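You operate a simulated robot arm through the tools that you are given. There is no shell and no other tool. Be economical: measure what you need, move in short steps, check, and stop when the job is done.

You run a simulated robot arm. Do the job below in one go: nothing can be reset, and whatever is moved stays where it is left.

JOB
Stack the tin that says "grease" from the top of the green table on top of the tin labelled "paste". Put one of the steel nuts from the top of the green table on the top of the long bench. Fetch the label pouch from the top of the long grey bench and set it on top of the steel plate there. Put the set-up card on the top of the steel table away on the top of the white table. Take the blue pad from the top of the small table and leave it on the blue board. Put the green strap coil on top of the small plate on the top of the green table. Fetch the grey brush and set it in the cream tray. Do these in any order. Set down upright: blue pad.

Only the result counts: the job must be done as asked and must still hold three seconds after the hand-in. Knocking over, shifting, dropping, spilling or breaking anything else fails it.

ROBOT AND FRAMES
A 7-joint arm with a two-finger parallel gripper on a trunk, on a base that drives. Base frame: it is fixed to the floor where the robot stands at the start and does not move with it; the origin is under the middle of the robot, x ahead of it, y to its left, z up. Readings come in mm, degrees, newtons and seconds.
With the tool pointing down near the work surface it reaches from about 480 to 920 mm from the robot's upright axis, wherever it stands. Its first joint turns from -115.0 to 115.0 degrees. Places, roughly: blue board (13x10x1 cm) [-2600, -600, 900]; blue pad (9x6x6 cm) [-2400, -500, 900]; green strap coil (6x6x2 cm) [800, 1300, 900]; grey brush (10x6x6 cm) [800, 900, 900]; label pouch [-4750, -7500, 750]; set-up card [-4750, -7000, 750]; small plate (18x9x4 cm) [500, 800, 900]; steel nut (6x5x3 cm) [600, 600, 900]; steel plate [-5250, -7750, 750]; top of the long bench [800, -3900, 800]; top of the white table [800, -8300, 800]. Payload 3.91 kg.
The tool frame sits at the grasp point between the pads (the TCP): z along the fingers, y along the line on which they close. The tips reach 30 mm beyond it. The gripper opens to 110 mm. The fingers are 20 mm wide and 10 mm thick; the gripper's body (48 by 112 mm) begins 55 mm behind the TCP.
Orientation is told as [roll, pitch, yaw] about the base's x, y, z axes, in that order, counted from this pose: with the fingers straight down and closing along the base's y, the tool's x points along the base's -x, its y along +y and its z along -z.

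CONTROLS
- The arm moves only by the tool send_rows. Its argument "moves" is one flat list of numbers, 7 for each row, row after row: the shift along the tool's x, y, z in units of 250 mm (1.0 is 250 mm), then the turn, a rotation vector about the tool's x, y, z in units of 60 degrees (1.0 is 60 degrees), then the closure, from 0 (fully open) to 1 (shut). In form: [x, y, z, rx, ry, rz, hand, x, y, z, rx, ry, rz, hand, ...]. A call has 1 to 10 rows; each row is the pose to reach, as a shift and turn from the pose commanded when the call began, along the tool's axes at that moment. A call with a number of a shift or a turn outside -1 to 1 is refused whole. Rows are played at 5 a second. More than 50 mm and 8.6 degrees between two rows, or a gripper value outside its range, and nothing of the call is played. Where a pose cannot be reached the arm comes as near as it can. A force on the tool above 40 N (or 10 N above the force at the start of the call, whichever is more), or a blocked arm, ends the call early, and 0.2 s more pass. The fingers move at their own pace (about 153 mm/s each) and stop on an object; they squeeze with about 33 N. The grip force told is the motor's: it shows also when the fingers shut on nothing. Time passes only in rows, and 0.2 s behind the last, so rows that repeat a pose let the fingers close. It gives the time, the measured TCP pose, the force on the tool (base axes), the opening and the grip force at its end, in the units of the frame above (readings bear some noise), with the torque about the TCP (base axes, N m) and any sound that the robot's microphone picked up.
- Cameras (640 x 400 px; columns grow to the right, rows downward): "scene" is now at [210.5, 229.2, 1362.1]; the picture's right is [0.33, -0.94, 0.00], its down [-0.75, -0.26, -0.60] and it looks along [0.57, 0.20, -0.80] (base axes); focal length 259 px, centre (320, 200). "wrist" rides on the gripper at [72, 17, -103] in the tool frame; the picture's right is [-0.23, 0.97, 0.00], its down [-0.76, -0.18, -0.62] and it looks along [-0.61, -0.14, 0.78] (tool axes); focal length 222 px, centre (320, 200). There is no depth. A picture from a camera that has moved, and an enlarged one, comes with that camera's place and axes in the base frame and with its lens.
- capture(camera): a new picture of that camera. It takes no simulated time.
- move_column(by): slides the trunk up (or, below 0, down) by that many mm; the arm and the scene camera ride with it, the base frame stays. It gives what a move gives, with no picture.
- roll_base(legs): drives the robot by 1 to 6 legs, each [ahead, left, turn to the left] in mm, mm and degrees, along the robot's own axes; the way and the turn of a leg run together, so that a leg with both is an arc; at most 1500 mm and 180 degrees a leg. The arm and the cameras ride along, it lands a little off, and it stops where it bumps. It gives what a move gives.
- head_to(pan, tilt): turns the head with the scene camera to pan (to the left, within 80 degrees either way) and tilt (down, from -29 to 69), counted from straight ahead of the robot. It gives what a move gives.
- enlarge(camera, box): a new picture of the part [left, top, right, bottom] of that camera's present view, enlarged. It takes no simulated time.
- sign_off(): hands the job in; it is judged then, once.

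Go step by step. Nothing tells you exact positions but the pictures and the camera data: compare them with the known pose of the tool, close in by small moves and look again before you grip or let go. The budget is 207 turns and 192 pictures, counting those below and the enlarged ones. Unless the task says otherwise, let go and move clear before handing in, and close with one line.

The tools are called by a JSON object that holds its "api" and its "payload". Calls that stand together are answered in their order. send_rows: Moves the arm, as the interface text tells. Its arguments: {"type":"object","properties":{"moves":{"type":"array","items":{"type":"number"}}},"required":["moves"]} The other tools are called the same way: move_column (by) slides the trunk up or down; roll_base (legs) drives the base; head_to (pan, tilt) turns the head that bears the scene camera; capture (camera) takes a picture; enlarge (camera, box) takes an enlarged picture of a part of a camera's view; sign_off () hands the job in.

At the start:

```text
t: 0.0
tcp_pos: [300.4, 274.9, 1164.5]
orientation: [0.1, 0.0, 0.0]
wrist_force: [0.1, 0.5, -0.1]
wrist_torque: [0.02, -0.01, -0.02]
opening: 110.1
grip_force: 0.1
trunk travel left (down, up): [-725.0, 265.0]
robot x, y, heading: [-1.8, -0.4, -0.2]
head pan, tilt: [19.2, 52.9]
```

scene: 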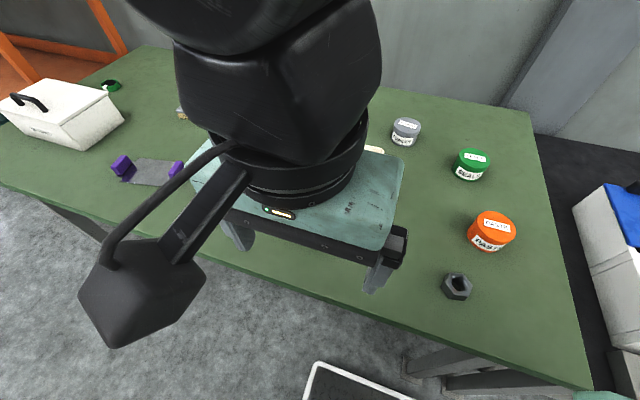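
wrist: 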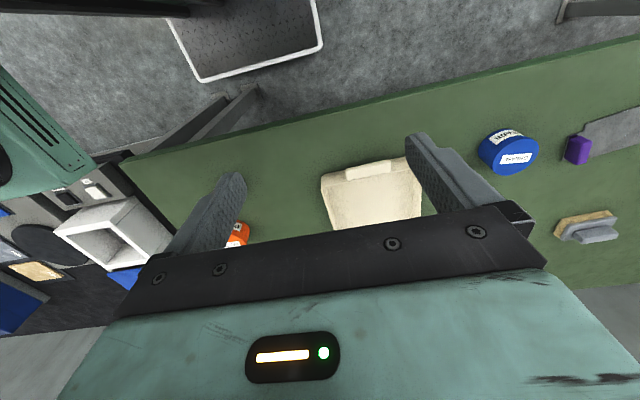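

I see the green table with several tins, a nut, a cream tray, a plate with purple ends and a white box. I will enlarge the views to read labels.

{"api": "enlarge", "payload": {"camera": "scene", "box": [370, 100, 550, 310]}}

{"api": "enlarge", "payload": {"camera": "wrist", "box": [440, 90, 640, 260]}}

{"api": "enlarge", "payload": {"camera": "scene", "box": [0, 60, 220, 220]}}

```text
1.90 times, centred on (460, 205) of scene
camera zoom: at [210.5, 229.2, 1362.1], right [0.33, -0.94, 0.0], down [-0.75, -0.26, -0.6], along [0.57, 0.2, -0.8], focal length 492 px, centre (53, 190)
```

zoom: 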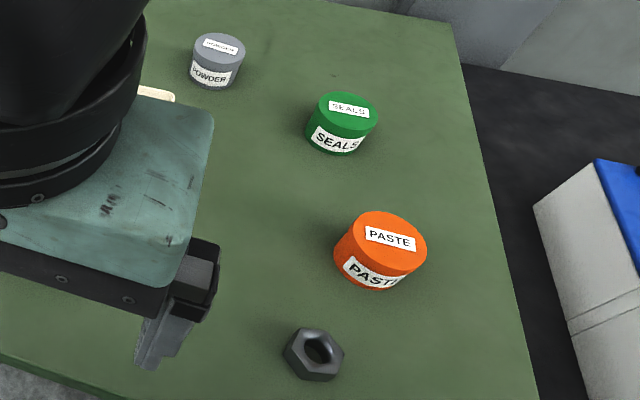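

```text
2.35 times, centred on (540, 175) of wrist
camera zoom: at [228.7, 292.9, 1267.2], right [0.23, 0.97, 0.0], down [0.76, -0.18, 0.62], along [0.61, -0.14, -0.78], focal length 523 px, centre (-198, 259)
```

zoom: 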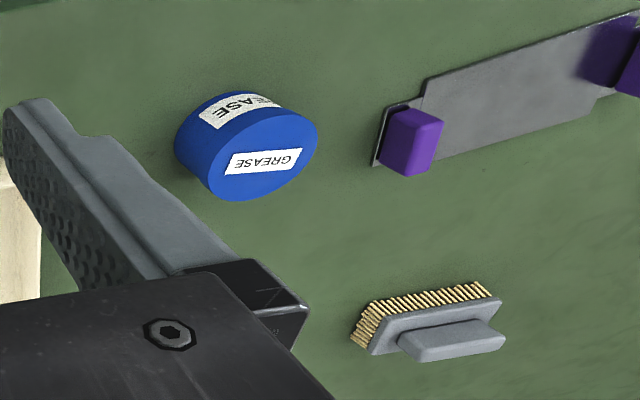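

```text
2.50 times, centred on (110, 140) of scene
camera zoom: at [210.5, 229.2, 1362.1], right [0.33, -0.94, 0.0], down [-0.75, -0.26, -0.6], along [0.57, 0.2, -0.8], focal length 646 px, centre (845, 350)
```

zoom: 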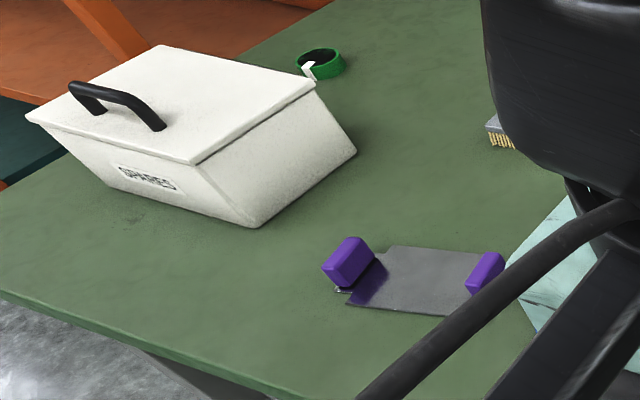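

Labels: orange is PASTE, blue is GREASE; the plate with purple ends is the small plate, the brush lies beyond, and the coil is by the white box. I look further left and straight ahead.

{"api": "head_to", "payload": {"pan": 60, "tilt": 45}}

{"api": "capture", "payload": {"camera": "scene"}}

{"api": "head_to", "payload": {"pan": -10, "tilt": 45}}

{"api": "capture", "payload": {"camera": "scene"}}

```text
t: 1.1
tcp_pos: [301.0, 275.0, 1163.7]
orientation: [0.0, 0.0, 0.0]
wrist_force: [-0.1, -0.5, 0.3]
wrist_torque: [-0.01, -0.03, -0.03]
opening: 110.4
grip_force: 0.1
trunk travel left (down, up): [-725.0, 265.0]
robot x, y, heading: [-0.6, 2.0, 0.2]
head pan, tilt: [60.0, 45.0]
```

```text
186 pictures are left
camera scene: at [181.1, 275.2, 1372.8], right [0.87, -0.5, 0.0], down [-0.35, -0.61, -0.71], along [0.35, 0.61, -0.71], focal length 259 px, centre (320, 200)
```

scene: 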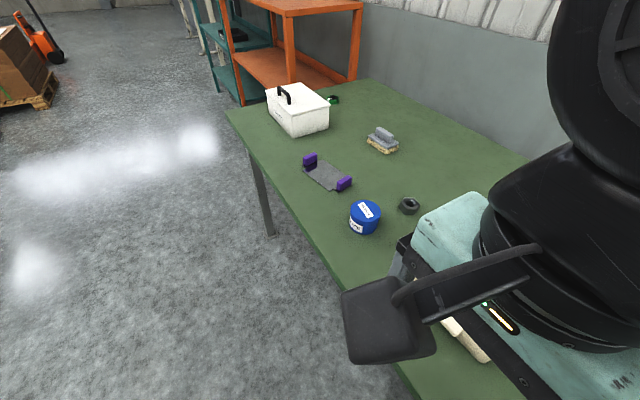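

```text
t: 2.5
tcp_pos: [300.5, 276.2, 1165.1]
orientation: [-0.1, 0.0, 0.0]
wrist_force: [-0.1, 0.2, -0.7]
wrist_torque: [-0.01, -0.02, 0.0]
opening: 110.0
grip_force: 0.1
trunk travel left (down, up): [-725.0, 265.0]
robot x, y, heading: [3.2, 4.0, 0.3]
head pan, tilt: [-10.0, 45.0]
```

```text
185 pictures are left
camera scene: at [220.4, 190.7, 1372.8], right [-0.17, -0.98, 0.0], down [-0.7, 0.12, -0.71], along [0.7, -0.12, -0.71], focal length 259 px, centre (320, 200)
```

scene: 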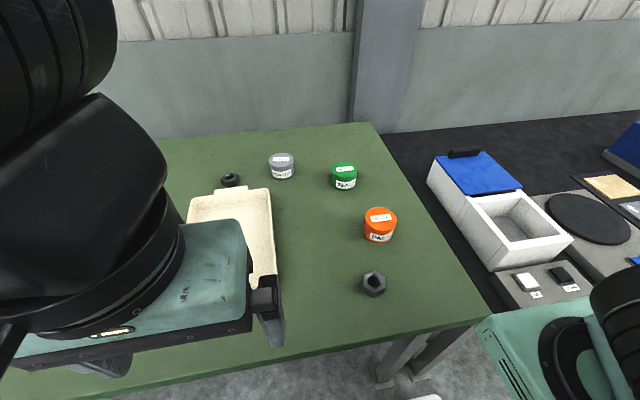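

The table's near edge is at x≈353. Estimates: grease (497,598), nut 2 (633,575), brush (767,849), coil (805,1239), plate (514,815), tray about (620,335), paste (604,-33). I drive left to reach the coil and plate.

{"api": "roll_base", "payload": {"legs": [[0, 980, 0]]}}

{"api": "head_to", "payload": {"pan": 15, "tilt": 45}}

{"api": "capture", "payload": {"camera": "scene"}}

{"api": "capture", "payload": {"camera": "wrist"}}

```text
t: 7.5
tcp_pos: [286.5, 1252.7, 1163.9]
orientation: [0.0, 0.1, 1.1]
wrist_force: [0.1, -0.6, 0.7]
wrist_torque: [0.0, -0.01, -0.03]
opening: 110.4
grip_force: 0.0
trunk travel left (down, up): [-725.0, 265.0]
robot x, y, heading: [-11.1, 969.2, 1.2]
head pan, tilt: [-10.0, 45.0]
```

```text
t: 8.4
tcp_pos: [286.0, 1253.5, 1163.9]
orientation: [0.0, 0.0, 1.1]
wrist_force: [0.6, 0.0, -0.1]
wrist_torque: [-0.01, -0.03, 0.05]
opening: 110.0
grip_force: 0.1
trunk travel left (down, up): [-725.0, 265.0]
robot x, y, heading: [-11.7, 970.8, 1.3]
head pan, tilt: [15.0, 45.0]
```

```text
184 pictures are left
camera scene: at [205.1, 1202.3, 1372.8], right [0.28, -0.96, 0.0], down [-0.68, -0.2, -0.71], along [0.68, 0.2, -0.71], focal length 259 px, centre (320, 200)
```

scene: 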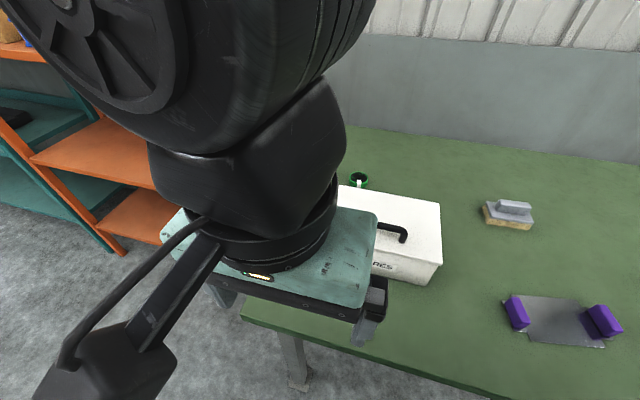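

```text
183 pictures are left
camera wrist: at [213.7, 1269.6, 1267.3], right [0.21, 0.98, 0.0], down [0.76, -0.16, 0.62], along [0.61, -0.13, -0.78], focal length 222 px, centre (320, 200)
```

wrist: 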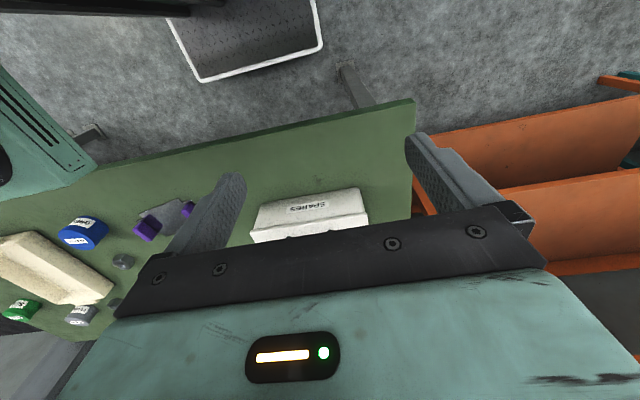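

The coil sits behind the white SPARES box at about (800,1258). I move the tool forward and down somewhat, then look with the wrist camera.

{"api": "send_rows", "payload": {"moves": [-0.2, 0, 0, 0, 0, 0, 0, -0.4, 0, 0, 0, 0, 0, 0, -0.6, 0, 0, 0, 0, 0, 0, -0.8, 0, 0, 0, 0, 0, 0, -1.0, 0, 0, 0, 0, 0, 0]}}

{"api": "send_rows", "payload": {"moves": [-0.19, 0, 0.05, 0, 0, 0, 0, -0.38, 0, 0.1, 0, 0, 0, 0, -0.57, 0, 0.15, 0, 0, 0, 0, -0.76, 0, 0.2, 0, 0, 0, 0, -0.95, 0, 0.25, 0, 0, 0, 0]}}

{"api": "capture", "payload": {"camera": "wrist"}}

{"api": "capture", "payload": {"camera": "scene"}}

```text
t: 9.6
tcp_pos: [535.8, 1257.9, 1166.1]
orientation: [-0.1, 0.0, 1.3]
wrist_force: [0.4, -0.6, 0.0]
wrist_torque: [0.05, -0.07, 0.01]
opening: 109.9
grip_force: 0.1
trunk travel left (down, up): [-725.0, 265.0]
robot x, y, heading: [-9.4, 970.7, 1.0]
head pan, tilt: [15.0, 45.0]
```

```text
t: 10.8
tcp_pos: [773.4, 1264.6, 1101.7]
orientation: [-0.1, 0.0, 1.1]
wrist_force: [-0.5, -0.2, 0.7]
wrist_torque: [-0.03, -0.03, -0.02]
opening: 109.9
grip_force: 0.0
trunk travel left (down, up): [-725.0, 265.0]
robot x, y, heading: [-11.2, 970.8, 0.9]
head pan, tilt: [15.0, 45.0]
```

```text
182 pictures are left
camera wrist: at [700.9, 1281.3, 1204.2], right [0.21, 0.98, 0.0], down [0.77, -0.16, 0.62], along [0.61, -0.13, -0.78], focal length 222 px, centre (320, 200)
```

wrist: 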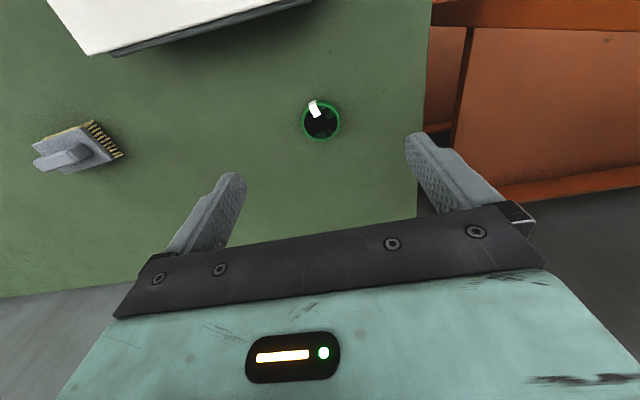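

```text
181 pictures are left
camera scene: at [204.4, 1202.2, 1373.0], right [0.28, -0.96, 0.0], down [-0.68, -0.2, -0.71], along [0.68, 0.2, -0.71], focal length 259 px, centre (320, 200)
```

scene: 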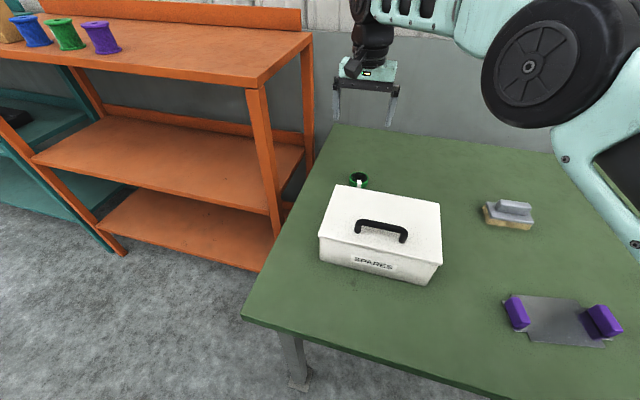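

The coil comes out at about (816,1256). I move over it, go down to z≈960 and look again.

{"api": "send_rows", "payload": {"moves": [-0.06, -0.012, 0.18, 0, 0, 0, 0, -0.12, -0.024, 0.37, 0, 0, 0, 0, -0.168, -0.035, 0.56, 0, 0, 0, 0, -0.168, -0.035, 0.56, 0, 0, 0, 0]}}

{"api": "capture", "payload": {"camera": "wrist"}}

{"api": "enlarge", "payload": {"camera": "scene", "box": [280, 40, 480, 240]}}

```text
t: 11.8
tcp_pos: [816.1, 1256.4, 962.5]
orientation: [0.0, -0.2, 1.2]
wrist_force: [0.1, 0.7, 0.6]
wrist_torque: [0.01, 0.02, -0.03]
opening: 110.0
grip_force: 0.0
out of reach, approached as far as the arm can: row 3
trunk travel left (down, up): [-725.0, 265.0]
robot x, y, heading: [-10.2, 969.8, 1.0]
head pan, tilt: [15.0, 45.0]
```

```text
180 pictures are left
camera wrist: at [743.6, 1273.3, 1065.9], right [0.21, 0.98, 0.0], down [0.76, -0.16, 0.62], along [0.61, -0.13, -0.78], focal length 222 px, centre (320, 200)
```

wrist: 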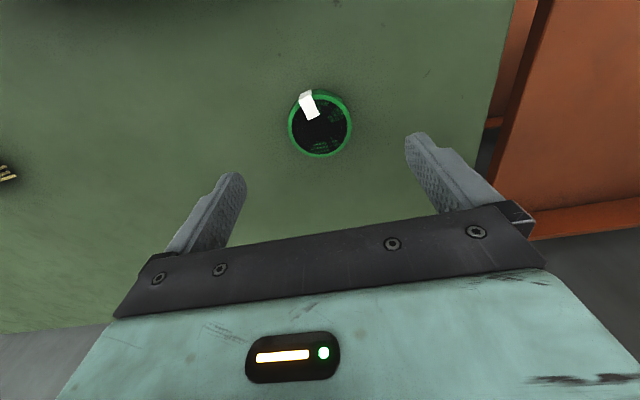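

```text
2.00 times, centred on (380, 140) of scene
camera zoom: at [204.9, 1202.3, 1372.9], right [0.28, -0.96, 0.0], down [-0.68, -0.2, -0.71], along [0.68, 0.2, -0.71], focal length 517 px, centre (200, 320)
```

zoom: 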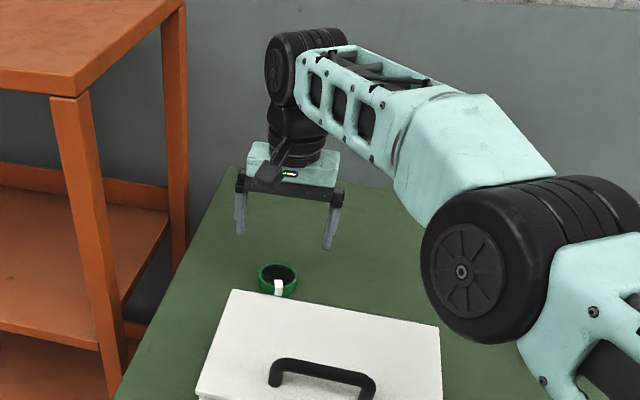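

The coil is centred below at about (814,1257). I lower with the trunk so the reach is unaffected.

{"api": "move_column", "payload": {"by": -72}}

{"api": "capture", "payload": {"camera": "wrist"}}

{"api": "enlarge", "payload": {"camera": "scene", "box": [280, 60, 420, 200]}}

```text
t: 12.9
tcp_pos: [815.2, 1258.0, 889.9]
orientation: [0.0, 0.0, 1.1]
wrist_force: [-0.3, -0.1, 0.0]
wrist_torque: [-0.03, 0.01, 0.01]
opening: 110.2
grip_force: 0.1
trunk travel left (down, up): [-653.0, 337.0]
robot x, y, heading: [-10.8, 974.8, 0.9]
head pan, tilt: [15.0, 45.0]
```

```text
178 pictures are left
camera wrist: at [743.7, 1273.5, 993.7], right [0.21, 0.98, 0.0], down [0.76, -0.16, 0.62], along [0.61, -0.13, -0.78], focal length 222 px, centre (320, 200)
```

wrist: 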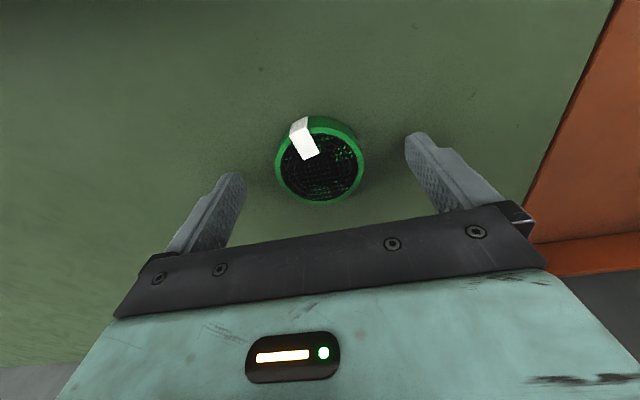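

```text
2.86 times, centred on (350, 130) of scene
camera zoom: at [205.2, 1202.4, 1300.8], right [0.28, -0.96, 0.0], down [-0.68, -0.2, -0.71], along [0.68, 0.2, -0.71], focal length 739 px, centre (234, 400)
```

zoom: 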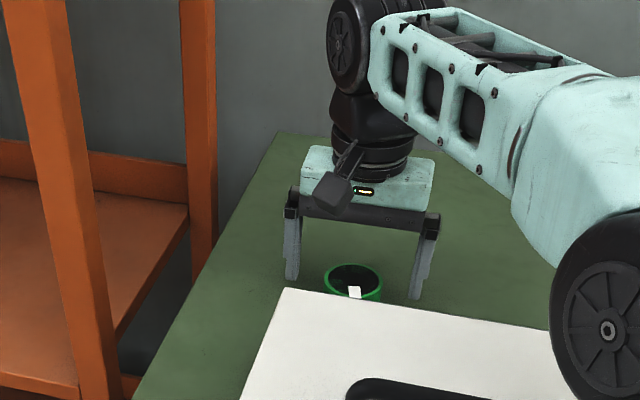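

Coil sits centred between the fingers, about 5 mm nearer than the TCP. I fine-tune, lower and grip.

{"api": "send_rows", "payload": {"moves": [0.02, 0, 0.016, 0, 0, 0, 0, 0.02, 0, 0.03, 0, 0, 0, 0, 0.02, 0, 0.03, 0, 0, 0, 1, 0.02, 0, 0.03, 0, 0, 0, 1, 0.02, 0, 0.03, 0, 0, 0, 1, 0.02, 0, 0.03, 0, 0, 0, 1]}}

{"api": "capture", "payload": {"camera": "wrist"}}

```text
t: 14.3
tcp_pos: [813.0, 1257.9, 882.8]
orientation: [0.0, 0.2, 1.1]
wrist_force: [-1.0, 0.1, 1.0]
wrist_torque: [0.07, 0.01, 0.01]
opening: 55.4
grip_force: 32.6
trunk travel left (down, up): [-653.0, 337.0]
robot x, y, heading: [-7.7, 973.5, 1.2]
head pan, tilt: [15.0, 45.0]
```

```text
176 pictures are left
camera wrist: at [739.7, 1274.5, 986.5], right [0.21, 0.98, 0.0], down [0.77, -0.16, 0.62], along [0.61, -0.13, -0.78], focal length 222 px, centre (320, 200)
```

wrist: 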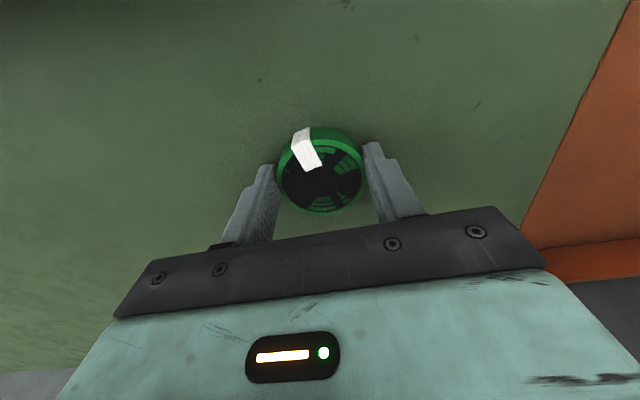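

Coil gripped (opening 55 mm). I lift by the trunk and carry it above the small plate at about (514,820).

{"api": "move_column", "payload": {"by": 180}}

{"api": "send_rows", "payload": {"moves": [0.1023, -0.1457, 0, 0, 0, 0, 1, 0.2046, -0.2914, 0, 0, 0, 0, 1, 0.307, -0.437, 0, 0, 0, 0, 1, 0.409, -0.583, 0, 0, 0, 0, 1, 0.512, -0.728, 0, 0, 0, 0, 1, 0.614, -0.874, 0, 0, 0, 0, 1]}}

{"api": "send_rows", "payload": {"moves": [0.1023, -0.1457, 0, 0, 0, 0, 1, 0.2046, -0.2914, 0, 0, 0, 0, 1, 0.307, -0.437, 0, 0, 0, 0, 1, 0.409, -0.583, 0, 0, 0, 0, 1, 0.512, -0.728, 0, 0, 0, 0, 1, 0.614, -0.874, 0, 0, 0, 0, 1]}}

{"api": "capture", "payload": {"camera": "wrist"}}

{"api": "head_to", "payload": {"pan": 0, "tilt": 50}}

{"api": "capture", "payload": {"camera": "scene"}}

```text
t: 16.3
tcp_pos: [811.5, 1257.8, 1063.0]
orientation: [-0.1, 0.1, 1.1]
wrist_force: [-0.1, 0.5, 0.3]
wrist_torque: [0.0, -0.01, 0.01]
opening: 55.3
grip_force: 32.8
trunk travel left (down, up): [-833.0, 157.0]
robot x, y, heading: [-6.0, 971.3, 0.8]
head pan, tilt: [15.0, 45.0]
```

```text
t: 17.7
tcp_pos: [870.2, 1149.9, 1076.6]
orientation: [-0.1, 0.2, 1.1]
wrist_force: [-0.2, 0.8, 0.0]
wrist_torque: [-0.06, 0.01, -0.01]
opening: 55.6
grip_force: 33.1
out of reach, approached as far as the arm can: row 1, 2, 3, 4, 5, 6
trunk travel left (down, up): [-833.0, 157.0]
robot x, y, heading: [-6.9, 971.7, 1.0]
head pan, tilt: [15.0, 45.0]
```

```text
t: 19.1
tcp_pos: [925.1, 957.6, 1072.2]
orientation: [-0.1, 0.2, 1.2]
wrist_force: [-1.0, 0.8, -0.2]
wrist_torque: [-0.16, 0.01, -0.05]
opening: 55.7
grip_force: 33.3
out of reach, approached as far as the arm can: row 1, 2, 3, 4, 5, 6
trunk travel left (down, up): [-833.0, 157.0]
robot x, y, heading: [-7.8, 972.8, 1.0]
head pan, tilt: [15.0, 45.0]
```

```text
175 pictures are left
camera wrist: at [854.1, 974.6, 1174.6], right [0.21, 0.98, 0.0], down [0.77, -0.16, 0.62], along [0.61, -0.13, -0.78], focal length 222 px, centre (320, 200)
```

wrist: 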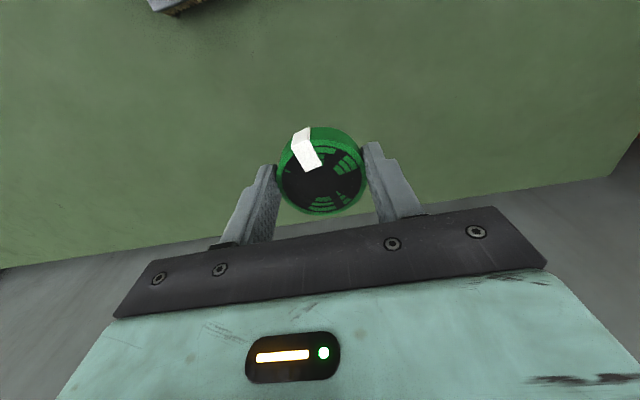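

```text
t: 19.9
tcp_pos: [927.3, 957.4, 1071.7]
orientation: [-0.2, 0.2, 1.1]
wrist_force: [-0.2, -0.6, -0.5]
wrist_torque: [-0.01, -0.01, 0.02]
opening: 55.7
grip_force: 32.5
trunk travel left (down, up): [-833.0, 157.0]
robot x, y, heading: [-7.6, 970.8, 1.0]
head pan, tilt: [0.0, 50.0]
```

```text
174 pictures are left
camera scene: at [204.1, 1181.3, 1473.9], right [0.02, -1.0, 0.0], down [-0.77, -0.02, -0.64], along [0.64, 0.01, -0.77], focal length 259 px, centre (320, 200)
```

scene: 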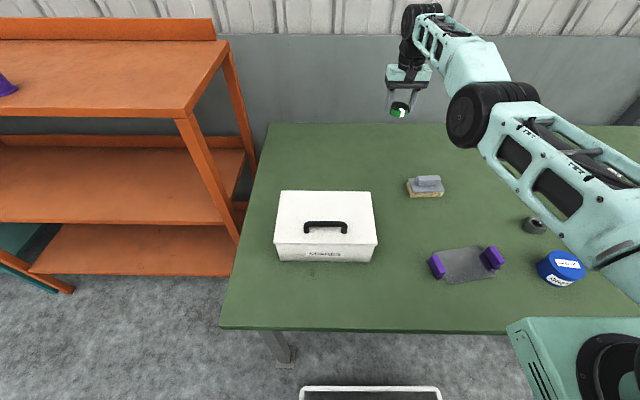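

The arm was left stretched and did not follow inward. I test with a small inward move.

{"api": "send_rows", "payload": {"moves": [0.1, 0, 0, 0, 0, 0, 1, 0.2, 0, 0, 0, 0, 0, 1, 0.3, 0, 0, 0, 0, 0, 1]}}

```text
t: 20.7
tcp_pos: [924.5, 968.2, 1078.2]
orientation: [-0.1, 0.1, 1.1]
wrist_force: [0.3, -0.1, 0.3]
wrist_torque: [0.03, 0.0, -0.02]
opening: 55.4
grip_force: 33.2
out of reach, approached as far as the arm can: row 1, 2, 3
trunk travel left (down, up): [-833.0, 157.0]
robot x, y, heading: [-9.4, 973.7, 1.0]
head pan, tilt: [0.0, 50.0]
```

Barely any movement. I try raising while coming in, to get away from the stretched posture.

{"api": "send_rows", "payload": {"moves": [0, 0, -0.15, 0, 0, 0, 1, 0, 0, -0.3, 0, 0, 0, 1, 0, 0, -0.45, 0, 0, 0, 1, 0.1, 0, -0.45, 0, 0, 0, 1, 0.2, 0, -0.45, 0, 0, 0, 1, 0.3, 0, -0.45, 0, 0, 0, 1]}}

{"api": "capture", "payload": {"camera": "scene"}}

```text
t: 22.1
tcp_pos: [911.8, 969.9, 1193.8]
orientation: [-0.1, 0.3, 1.1]
wrist_force: [-0.7, 0.3, -0.3]
wrist_torque: [-0.02, 0.0, 0.01]
opening: 55.5
grip_force: 32.5
out of reach, approached as far as the arm can: row 3, 4, 5, 6
trunk travel left (down, up): [-833.0, 157.0]
robot x, y, heading: [-9.5, 970.5, 1.1]
head pan, tilt: [0.0, 50.0]
```

```text
173 pictures are left
camera scene: at [204.1, 1181.2, 1473.9], right [0.02, -1.0, 0.0], down [-0.77, -0.01, -0.64], along [0.64, 0.01, -0.77], focal length 259 px, centre (320, 200)
```

scene: 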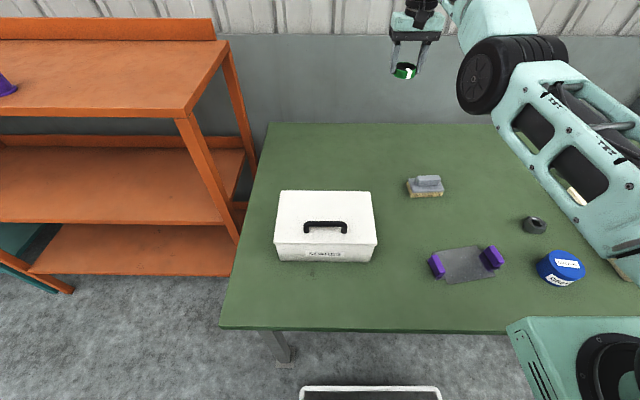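

It seems caught at full stretch. I try coming down with a sideways component to bend the elbow, then inward.

{"api": "send_rows", "payload": {"moves": [0, 0, 0.15, 0, 0, 0, 1, 0, 0, 0.3, 0, 0, 0, 1, 0, 0, 0.45, 0, 0, 0, 1, 0.05, 0, 0.5, 0, 0, 0, 1, 0.1, 0, 0.5, 0, 0, 0, 1]}}

{"api": "send_rows", "payload": {"moves": [0, -0.15, 0, 0, 0, 0, 1, 0, -0.3, 0, 0, 0, 0, 1, 0, -0.45, 0, 0, 0, 0, 1, 0.1, -0.45, 0, 0, 0, 0, 1]}}

```text
t: 23.3
tcp_pos: [924.4, 976.2, 1068.3]
orientation: [-0.1, 0.2, 1.2]
wrist_force: [0.9, 0.3, -0.5]
wrist_torque: [0.01, 0.05, 0.0]
opening: 55.3
grip_force: 32.7
out of reach, approached as far as the arm can: row 1, 2, 3, 4, 5
trunk travel left (down, up): [-833.0, 157.0]
robot x, y, heading: [-9.7, 973.0, 0.9]
head pan, tilt: [0.0, 50.0]
```

```text
t: 24.3
tcp_pos: [933.7, 859.8, 1069.8]
orientation: [-0.1, 0.2, 1.1]
wrist_force: [-0.5, 0.1, -1.2]
wrist_torque: [-0.01, 0.02, 0.01]
opening: 55.4
grip_force: 32.7
out of reach, approached as far as the arm can: row 1, 2, 3, 4
trunk travel left (down, up): [-833.0, 157.0]
robot x, y, heading: [-6.5, 970.4, 1.4]
head pan, tilt: [0.0, 50.0]
```

The tool slides on a sphere, which suggests the elbow sits just past straight at its stop. I push outward first, so the elbow straightens, and then pull in.

{"api": "send_rows", "payload": {"moves": [-0.15, 0, 0, 0, 0, 0, 1, -0.3, 0, 0, 0, 0, 0, 1, -0.45, 0, 0, 0, 0, 0, 1, -0.3, 0, 0, 0, 0, 0, 1, -0.15, 0, 0, 0, 0, 0, 1, 0, 0, 0, 0, 0, 0, 1, 0.15, 0, 0, 0, 0, 0, 1, 0.3, 0, 0, 0, 0, 0, 1, 0.45, 0, 0, 0, 0, 0, 1, 0.6, 0, 0, 0, 0, 0, 1]}}

```text
t: 26.5
tcp_pos: [933.7, 861.1, 1068.7]
orientation: [-0.1, 0.1, 1.2]
wrist_force: [0.4, 0.8, -0.2]
wrist_torque: [0.02, 0.02, -0.01]
opening: 55.5
grip_force: 32.6
out of reach, approached as far as the arm can: row 1, 2, 3, 4, 5, 7, 8, 9, 10
trunk travel left (down, up): [-833.0, 157.0]
robot x, y, heading: [-4.6, 971.4, 1.1]
head pan, tilt: [0.0, 50.0]
```

Still stuck at the same spot. I check how far it goes outward alone, then try a tool tilt.

{"api": "send_rows", "payload": {"moves": [-0.15, 0, 0, 0, 0, 0, 1, -0.3, 0, 0, 0, 0, 0, 1, -0.45, 0, 0, 0, 0, 0, 1]}}

{"api": "send_rows", "payload": {"moves": [0.1, 0, -0.1, 0, 0.13, 0, 1, 0.2, 0, -0.2, 0, 0.26, 0, 1, 0.3, 0, -0.3, 0, 0.39, 0, 1, 0.4, 0, -0.4, 0, 0.52, 0, 1]}}

{"api": "capture", "payload": {"camera": "scene"}}

```text
t: 27.3
tcp_pos: [937.2, 860.7, 1070.2]
orientation: [-0.1, 0.0, 1.2]
wrist_force: [0.8, 0.7, 0.3]
wrist_torque: [0.02, 0.0, -0.01]
opening: 55.4
grip_force: 33.0
out of reach, approached as far as the arm can: row 1, 2, 3
trunk travel left (down, up): [-833.0, 157.0]
robot x, y, heading: [-8.7, 969.9, 1.1]
head pan, tilt: [0.0, 50.0]
```

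```text
t: 28.3
tcp_pos: [854.4, 858.7, 1145.5]
orientation: [0.0, 22.5, 1.0]
wrist_force: [0.0, 1.0, -0.9]
wrist_torque: [0.01, -0.01, -0.03]
opening: 55.4
grip_force: 32.6
out of reach, approached as far as the arm can: row 1, 2, 3, 4
trunk travel left (down, up): [-833.0, 157.0]
robot x, y, heading: [-10.0, 972.2, 1.1]
head pan, tilt: [0.0, 50.0]
```

```text
172 pictures are left
camera scene: at [204.0, 1181.2, 1473.8], right [0.02, -1.0, 0.0], down [-0.77, -0.01, -0.64], along [0.64, 0.01, -0.77], focal length 259 px, centre (320, 200)
```

scene: 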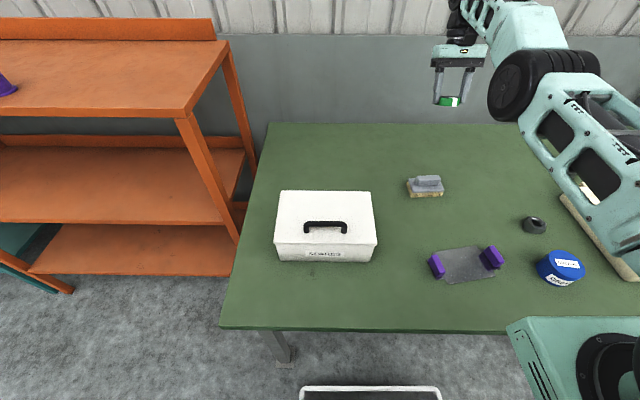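

The elbow is within a few degrees of straight on the wrong side. I push strongly outward while untilting, so the solver overshoots through straight, then pull in.

{"api": "send_rows", "payload": {"moves": [-0.18, 0, -0.07, 0, -0.13, 0, 1, -0.36, 0, -0.14, 0, -0.26, 0, 1, -0.54, 0, -0.21, 0, -0.375, 0, 1, -0.72, 0, -0.28, 0, -0.375, 0, 1, -0.9, 0, -0.35, 0, -0.375, 0, 1]}}

{"api": "send_rows", "payload": {"moves": [0.19, 0, 0, 0, 0, 0, 1, 0.38, 0, 0, 0, 0, 0, 1, 0.57, 0, 0, 0, 0, 0, 1, 0.76, 0, 0, 0, 0, 0, 1]}}

```text
t: 29.5
tcp_pos: [932.1, 848.3, 1142.8]
orientation: [-0.1, 0.0, 1.1]
wrist_force: [0.1, -0.9, -1.6]
wrist_torque: [-0.01, -0.01, -0.01]
opening: 55.3
grip_force: 33.4
out of reach, approached as far as the arm can: row 1, 2, 3, 4, 5
trunk travel left (down, up): [-833.0, 157.0]
robot x, y, heading: [-5.8, 975.4, 0.9]
head pan, tilt: [0.0, 50.0]
```

```text
t: 30.5
tcp_pos: [744.5, 848.2, 1139.8]
orientation: [-0.1, 0.0, 1.1]
wrist_force: [0.2, -0.5, -0.5]
wrist_torque: [-0.01, -0.01, 0.02]
opening: 55.5
grip_force: 32.9
trunk travel left (down, up): [-833.0, 157.0]
robot x, y, heading: [-8.6, 964.9, 1.0]
head pan, tilt: [0.0, 50.0]
```

Free again; I'll avoid full stretch from now on. Now to above the small plate.

{"api": "send_rows", "payload": {"moves": [0.184, -0.019, 0.06, 0, 0, 0, 1, 0.368, -0.038, 0.12, 0, 0, 0, 1, 0.552, -0.057, 0.18, 0, 0, 0, 1, 0.736, -0.076, 0.24, 0, 0, 0, 1, 0.92, -0.095, 0.3, 0, 0, 0, 1]}}

{"api": "capture", "payload": {"camera": "wrist"}}

{"api": "capture", "payload": {"camera": "scene"}}

```text
t: 31.7
tcp_pos: [516.5, 820.2, 1067.1]
orientation: [-0.1, 0.0, 1.1]
wrist_force: [-0.5, -0.1, -0.6]
wrist_torque: [-0.01, 0.03, 0.0]
opening: 55.3
grip_force: 32.9
trunk travel left (down, up): [-833.0, 157.0]
robot x, y, heading: [-9.0, 967.9, 1.1]
head pan, tilt: [0.0, 50.0]
```

```text
171 pictures are left
camera wrist: at [443.9, 837.7, 1170.0], right [0.21, 0.98, 0.0], down [0.76, -0.16, 0.62], along [0.61, -0.13, -0.78], focal length 222 px, centre (320, 200)
```

wrist: 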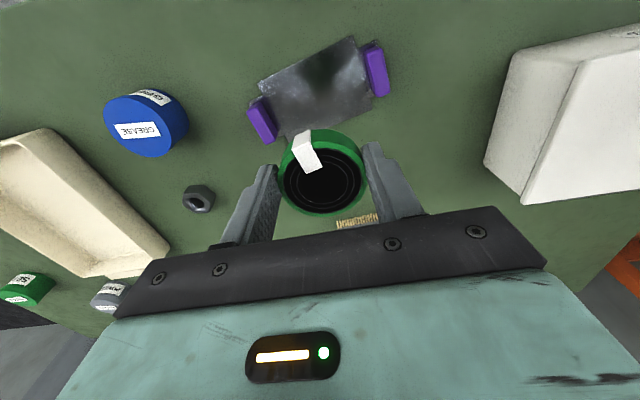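

```text
170 pictures are left
camera scene: at [204.3, 1181.4, 1473.8], right [0.02, -1.0, 0.0], down [-0.77, -0.01, -0.64], along [0.64, 0.01, -0.77], focal length 259 px, centre (320, 200)
```

scene: 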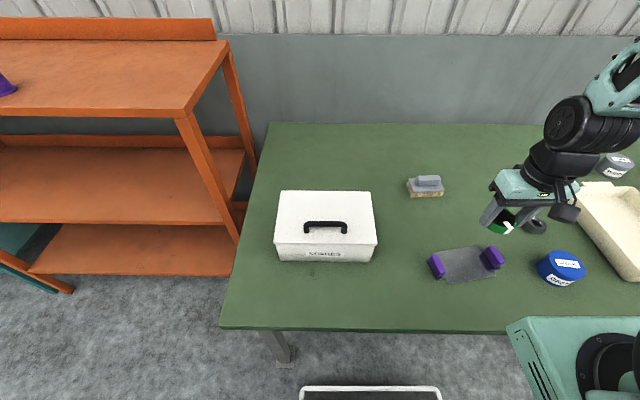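

Plate centre ≈ (515,818), axis turned about 10° CCW. I turn the tool 9° and lower by the trunk.

{"api": "send_rows", "payload": {"moves": [0.004, -0.005, 0, 0, 0, -0.075, 1, 0.004, -0.01, 0, 0, 0, -0.15, 1, 0.004, -0.01, 0, 0, 0, -0.15, 1]}}

{"api": "move_column", "payload": {"by": -155}}

{"api": "capture", "payload": {"camera": "wrist"}}

{"api": "enlarge", "payload": {"camera": "scene", "box": [400, 120, 600, 300]}}

```text
t: 32.5
tcp_pos: [515.3, 817.9, 1064.8]
orientation: [-0.1, -0.1, 10.2]
wrist_force: [-0.4, 0.1, -0.9]
wrist_torque: [-0.03, 0.04, 0.0]
opening: 55.4
grip_force: 32.6
trunk travel left (down, up): [-833.0, 157.0]
robot x, y, heading: [-10.7, 978.5, 1.1]
head pan, tilt: [0.0, 50.0]
```

```text
t: 34.3
tcp_pos: [515.8, 817.7, 911.3]
orientation: [0.0, -0.1, 10.2]
wrist_force: [0.8, -0.7, 0.2]
wrist_torque: [-0.02, 0.0, -0.02]
opening: 55.3
grip_force: 32.9
trunk travel left (down, up): [-678.0, 312.0]
robot x, y, heading: [-8.6, 971.0, 1.3]
head pan, tilt: [0.0, 50.0]
```

```text
169 pictures are left
camera wrist: at [441.1, 823.4, 1013.9], right [0.05, 1.0, 0.0], down [0.78, -0.04, 0.62], along [0.62, -0.03, -0.78], focal length 222 px, centre (320, 200)
```

wrist: 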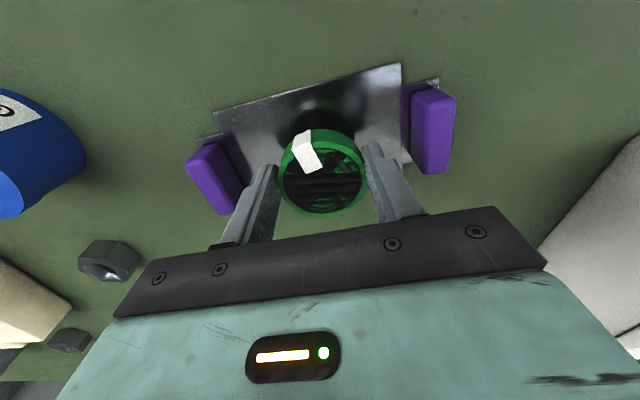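

```text
2.22 times, centred on (500, 210) of scene
camera zoom: at [204.0, 1181.2, 1318.9], right [0.02, -1.0, 0.0], down [-0.77, -0.01, -0.64], along [0.64, 0.01, -0.77], focal length 575 px, centre (-80, 178)
```

zoom: 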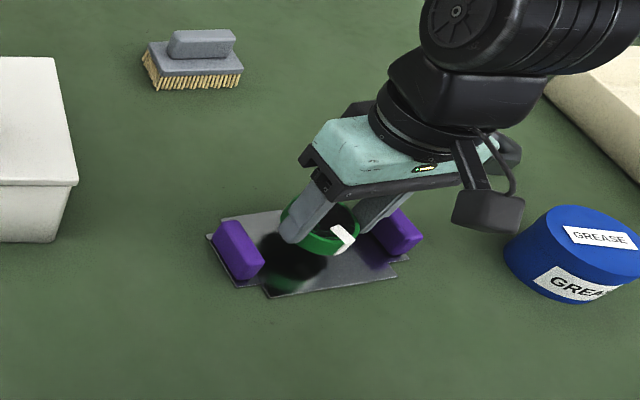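

Well centred between the purple ends. I lower until near contact.

{"api": "move_column", "payload": {"by": -22}}

{"api": "enlarge", "payload": {"camera": "scene", "box": [400, 120, 600, 300]}}

```text
t: 35.0
tcp_pos: [515.5, 818.9, 888.9]
orientation: [-0.1, -0.1, 10.1]
wrist_force: [-0.2, 0.3, -0.7]
wrist_torque: [-0.02, 0.02, 0.02]
opening: 55.3
grip_force: 32.5
trunk travel left (down, up): [-656.0, 334.0]
robot x, y, heading: [-10.1, 972.9, 1.2]
head pan, tilt: [0.0, 50.0]
```

```text
2.22 times, centred on (500, 210) of scene
camera zoom: at [204.0, 1181.2, 1296.8], right [0.02, -1.0, 0.0], down [-0.77, -0.01, -0.64], along [0.64, 0.01, -0.77], focal length 575 px, centre (-80, 178)
```

zoom: 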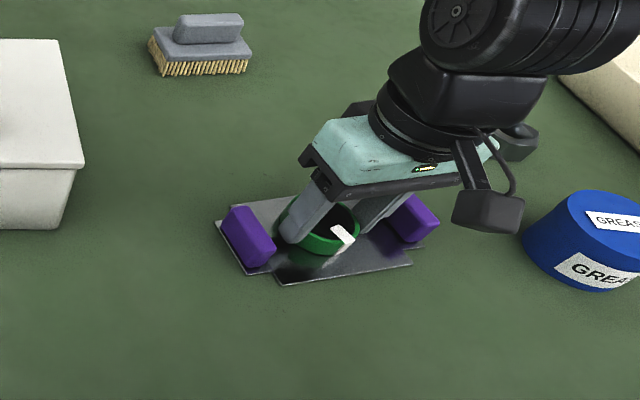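

Close to the plate. I lower a few mm at a time watching the force.

{"api": "send_rows", "payload": {"moves": [0, 0, 0.006, 0, 0, 0, 1, 0, 0, 0.012, 0, 0, 0, 1]}}

{"api": "send_rows", "payload": {"moves": [0, 0, 0.004, 0, 0, 0, 1, 0, 0, 0.008, 0, 0, 0, 1]}}

```text
t: 35.6
tcp_pos: [515.6, 818.2, 888.2]
orientation: [-0.2, -0.2, 10.1]
wrist_force: [-1.4, 0.6, 28.6]
wrist_torque: [0.05, 0.02, -0.03]
opening: 55.5
grip_force: 33.2
trunk travel left (down, up): [-656.0, 334.0]
robot x, y, heading: [-11.9, 971.1, 1.1]
head pan, tilt: [0.0, 50.0]
```

```text
t: 36.2
tcp_pos: [516.1, 817.5, 883.6]
orientation: [-0.2, -0.1, 10.0]
wrist_force: [1.5, 1.2, 29.9]
wrist_torque: [0.11, -0.23, 0.05]
opening: 55.4
grip_force: 33.3
trunk travel left (down, up): [-656.0, 334.0]
robot x, y, heading: [-8.7, 970.5, 1.1]
head pan, tilt: [0.0, 50.0]
```

Contact made. I ease up slightly, open partly (to about 78 mm) and rise.

{"api": "send_rows", "payload": {"moves": [0, 0, -0.008, 0, 0, 0, 1, 0, 0, -0.008, 0, 0, 0, 0.3, 0, 0, -0.008, 0, 0, 0, 0.3, 0, 0, -0.1, 0, 0, 0, 0.3, 0, 0, -0.25, 0, 0, 0, 0.3, 0, 0, -0.4, 0, 0, 0, 0.3, 0, 0, -0.55, 0, 0, 0, 0]}}

{"api": "capture", "payload": {"camera": "wrist"}}

{"api": "enlarge", "payload": {"camera": "scene", "box": [340, 70, 540, 300]}}

```text
t: 37.8
tcp_pos: [516.0, 820.1, 1022.1]
orientation: [0.0, 0.1, 10.1]
wrist_force: [-0.2, -0.5, 0.3]
wrist_torque: [0.02, 0.01, 0.01]
opening: 109.7
grip_force: 0.1
trunk travel left (down, up): [-656.0, 334.0]
robot x, y, heading: [-9.0, 972.3, 1.2]
head pan, tilt: [0.0, 50.0]
```

```text
166 pictures are left
camera wrist: at [442.0, 824.7, 1124.6], right [0.05, 1.0, 0.0], down [0.78, -0.04, 0.62], along [0.62, -0.03, -0.78], focal length 222 px, centre (320, 200)
```

wrist: 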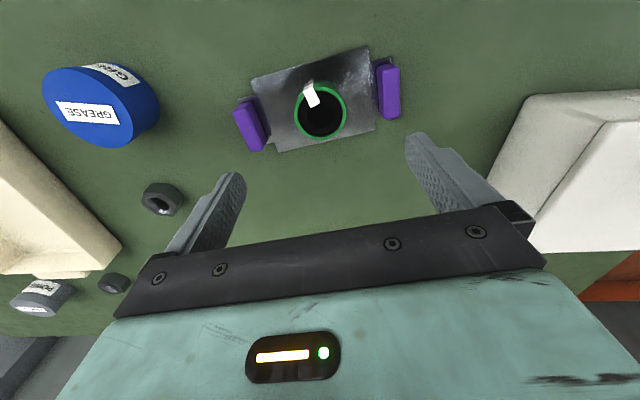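

```text
1.74 times, centred on (440, 185) of scene
camera zoom: at [204.3, 1181.2, 1296.8], right [0.02, -1.0, 0.0], down [-0.77, -0.01, -0.64], along [0.64, 0.01, -0.77], focal length 450 px, centre (111, 226)
```

zoom: 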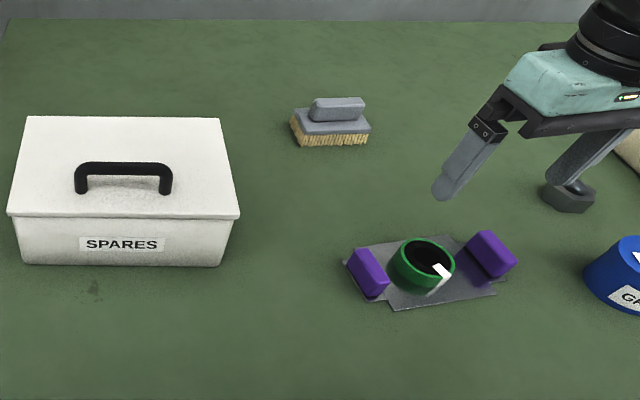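

The coil stands on the plate. Next the brush at about (770,860), long along y; I turn the tool to about yaw 90 so it closes along x.

{"api": "send_rows", "payload": {"moves": [-0.14, 0, 0, 0, 0, -0.14, 0, -0.28, 0, 0, 0, 0, -0.28, 0, -0.42, 0, 0, 0, 0, -0.42, 0, -0.56, 0, 0, 0, 0, -0.56, 0, -0.7, 0, 0, 0, 0, -0.7, 0, -0.84, 0, 0, 0, 0, -0.84, 0, -0.98, 0, 0, 0, 0, -0.98, 0]}}

{"api": "send_rows", "payload": {"moves": [0, 0, 0, 0, 0, -0.12, 0, 0, 0, 0, 0, 0, -0.24, 0, 0, 0, 0, 0, 0, -0.35, 0]}}

{"api": "capture", "payload": {"camera": "wrist"}}

{"api": "capture", "payload": {"camera": "scene"}}

```text
t: 39.4
tcp_pos: [757.7, 861.3, 1021.4]
orientation: [0.0, -0.1, 69.1]
wrist_force: [0.3, -0.1, 0.2]
wrist_torque: [0.0, -0.01, 0.0]
opening: 109.9
grip_force: 0.0
trunk travel left (down, up): [-656.0, 334.0]
robot x, y, heading: [-10.4, 970.3, 1.2]
head pan, tilt: [0.0, 50.0]
```

```text
t: 40.2
tcp_pos: [756.8, 860.5, 1021.2]
orientation: [0.1, 0.0, 90.1]
wrist_force: [-0.5, -0.1, 0.5]
wrist_torque: [-0.03, 0.01, 0.0]
opening: 109.9
grip_force: 0.1
trunk travel left (down, up): [-656.0, 334.0]
robot x, y, heading: [-7.9, 976.3, 1.3]
head pan, tilt: [0.0, 50.0]
```

```text
164 pictures are left
camera wrist: at [740.1, 789.4, 1124.1], right [-0.97, 0.23, 0.0], down [0.18, 0.76, 0.62], along [0.14, 0.61, -0.78], focal length 222 px, centre (320, 200)
```

wrist: 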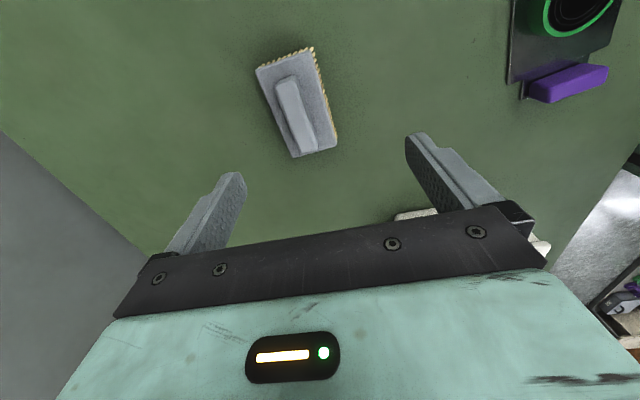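

```text
163 pictures are left
camera scene: at [204.0, 1181.3, 1296.9], right [0.02, -1.0, 0.0], down [-0.77, -0.01, -0.64], along [0.64, 0.01, -0.77], focal length 259 px, centre (320, 200)
```

scene: 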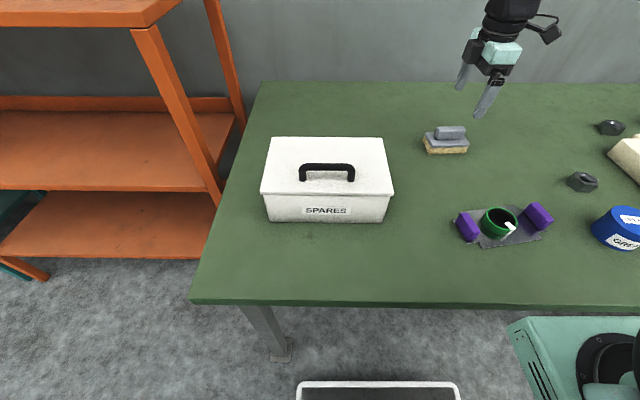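

Brush centre ≈ (775,855), axis about 4° off y. I align, lower to z≈930 and look.

{"api": "send_rows", "payload": {"moves": [0.01, -0.036, 0.13, 0, 0, -0.03, 0, 0.02, -0.072, 0.26, 0, 0, -0.06, 0, 0.02, -0.072, 0.36, 0, 0, -0.06, 0]}}

{"api": "capture", "payload": {"camera": "wrist"}}

{"api": "enlarge", "payload": {"camera": "scene", "box": [380, 40, 540, 200]}}

```text
t: 41.0
tcp_pos: [773.3, 856.0, 931.0]
orientation: [0.0, 0.2, 93.5]
wrist_force: [0.0, -0.5, -0.9]
wrist_torque: [0.0, 0.01, -0.02]
opening: 110.0
grip_force: 0.1
trunk travel left (down, up): [-656.0, 334.0]
robot x, y, heading: [-11.0, 970.0, 1.3]
head pan, tilt: [0.0, 50.0]
```

```text
162 pictures are left
camera wrist: at [760.6, 784.0, 1034.7], right [-0.99, 0.17, 0.0], down [0.13, 0.77, 0.62], along [0.1, 0.61, -0.78], focal length 222 px, centre (320, 200)
```

wrist: 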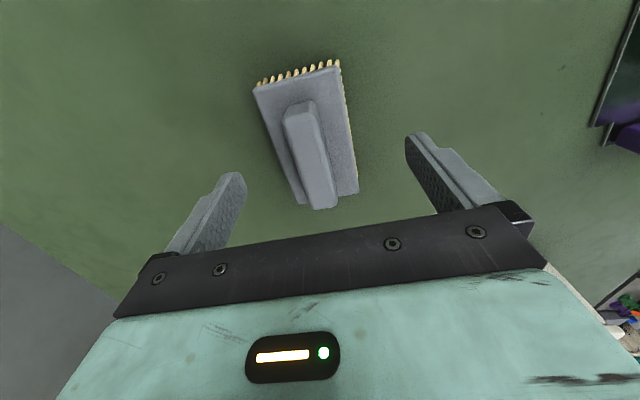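

```text
2.50 times, centred on (460, 120) of scene
camera zoom: at [203.8, 1181.3, 1296.9], right [0.02, -1.0, 0.0], down [-0.77, -0.01, -0.64], along [0.64, 0.01, -0.77], focal length 646 px, centre (-30, 400)
```

zoom: 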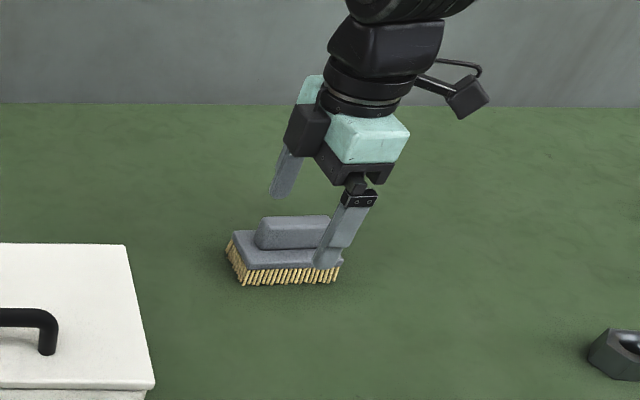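

Brush centre ≈ (776,851). I lower to z≈890 and grip across the body.

{"api": "send_rows", "payload": {"moves": [0.016, -0.012, 0.08, 0, 0, 0, 0, 0.016, -0.012, 0.164, 0, 0, 0, 0, 0.016, -0.012, 0.164, 0, 0, 0, 1, 0.016, -0.012, 0.164, 0, 0, 0, 1, 0.016, -0.012, 0.164, 0, 0, 0, 1, 0.016, -0.012, 0.164, 0, 0, 0, 1]}}

{"api": "capture", "payload": {"camera": "wrist"}}

```text
t: 42.4
tcp_pos: [778.0, 852.0, 889.2]
orientation: [0.0, 0.0, 93.6]
wrist_force: [0.6, 0.0, 0.0]
wrist_torque: [-0.03, -0.04, 0.01]
opening: 57.1
grip_force: 33.4
trunk travel left (down, up): [-656.0, 334.0]
robot x, y, heading: [-8.3, 972.9, 1.2]
head pan, tilt: [0.0, 50.0]
```

```text
160 pictures are left
camera wrist: at [765.8, 779.9, 992.6], right [-0.99, 0.17, 0.0], down [0.13, 0.77, 0.62], along [0.1, 0.61, -0.78], focal length 222 px, centre (320, 200)
```

wrist: 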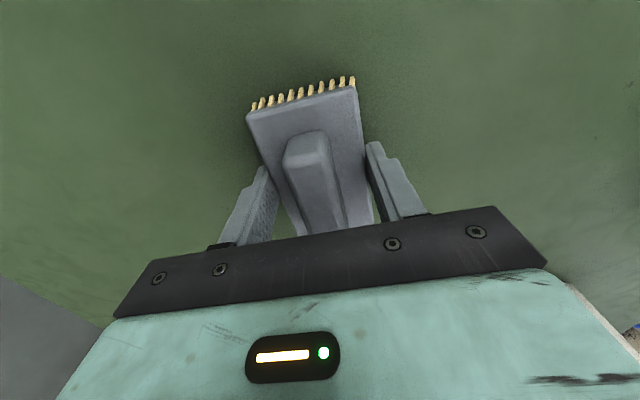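

Brush held. I lift it with the trunk and drive right so the tray comes in reach.

{"api": "move_column", "payload": {"by": 150}}

{"api": "roll_base", "payload": {"legs": [[0, -510, -1.2]]}}

{"api": "capture", "payload": {"camera": "wrist"}}

{"api": "head_to", "payload": {"pan": -15, "tilt": 50}}

{"api": "capture", "payload": {"camera": "scene"}}

```text
t: 44.1
tcp_pos: [777.7, 852.3, 1039.6]
orientation: [-0.1, 0.1, 93.6]
wrist_force: [0.2, 0.4, -2.3]
wrist_torque: [0.0, 0.02, 0.02]
opening: 57.5
grip_force: 33.0
trunk travel left (down, up): [-806.0, 184.0]
robot x, y, heading: [-9.0, 969.4, 1.4]
head pan, tilt: [0.0, 50.0]
```

```text
t: 47.1
tcp_pos: [779.6, 321.7, 1037.5]
orientation: [0.0, 0.1, 92.0]
wrist_force: [0.3, -0.7, -0.8]
wrist_torque: [-0.01, 0.0, 0.02]
opening: 57.1
grip_force: 32.9
trunk travel left (down, up): [-806.0, 184.0]
robot x, y, heading: [-7.9, 467.0, -0.6]
head pan, tilt: [0.0, 50.0]
```

```text
159 pictures are left
camera wrist: at [764.9, 249.9, 1142.7], right [-0.98, 0.19, 0.0], down [0.15, 0.77, 0.62], along [0.12, 0.61, -0.78], focal length 222 px, centre (320, 200)
```

wrist: 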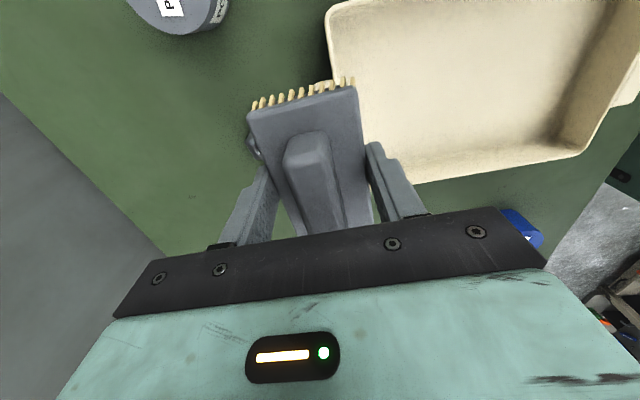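

```text
t: 47.9
tcp_pos: [779.2, 320.2, 1039.4]
orientation: [0.0, 0.0, 92.1]
wrist_force: [-0.4, -0.2, -1.3]
wrist_torque: [0.0, 0.0, -0.02]
opening: 57.3
grip_force: 33.5
trunk travel left (down, up): [-806.0, 184.0]
robot x, y, heading: [-7.0, 455.8, -0.3]
head pan, tilt: [-15.0, 50.0]
```

```text
158 pictures are left
camera scene: at [210.2, 644.5, 1446.8], right [-0.26, -0.96, 0.0], down [-0.74, 0.2, -0.64], along [0.62, -0.17, -0.77], focal length 259 px, centre (320, 200)
```

scene: 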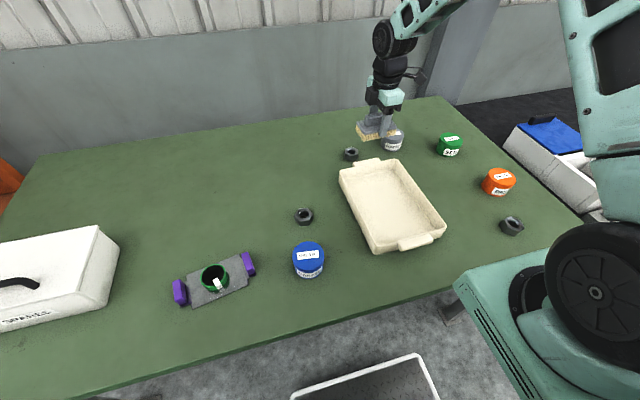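

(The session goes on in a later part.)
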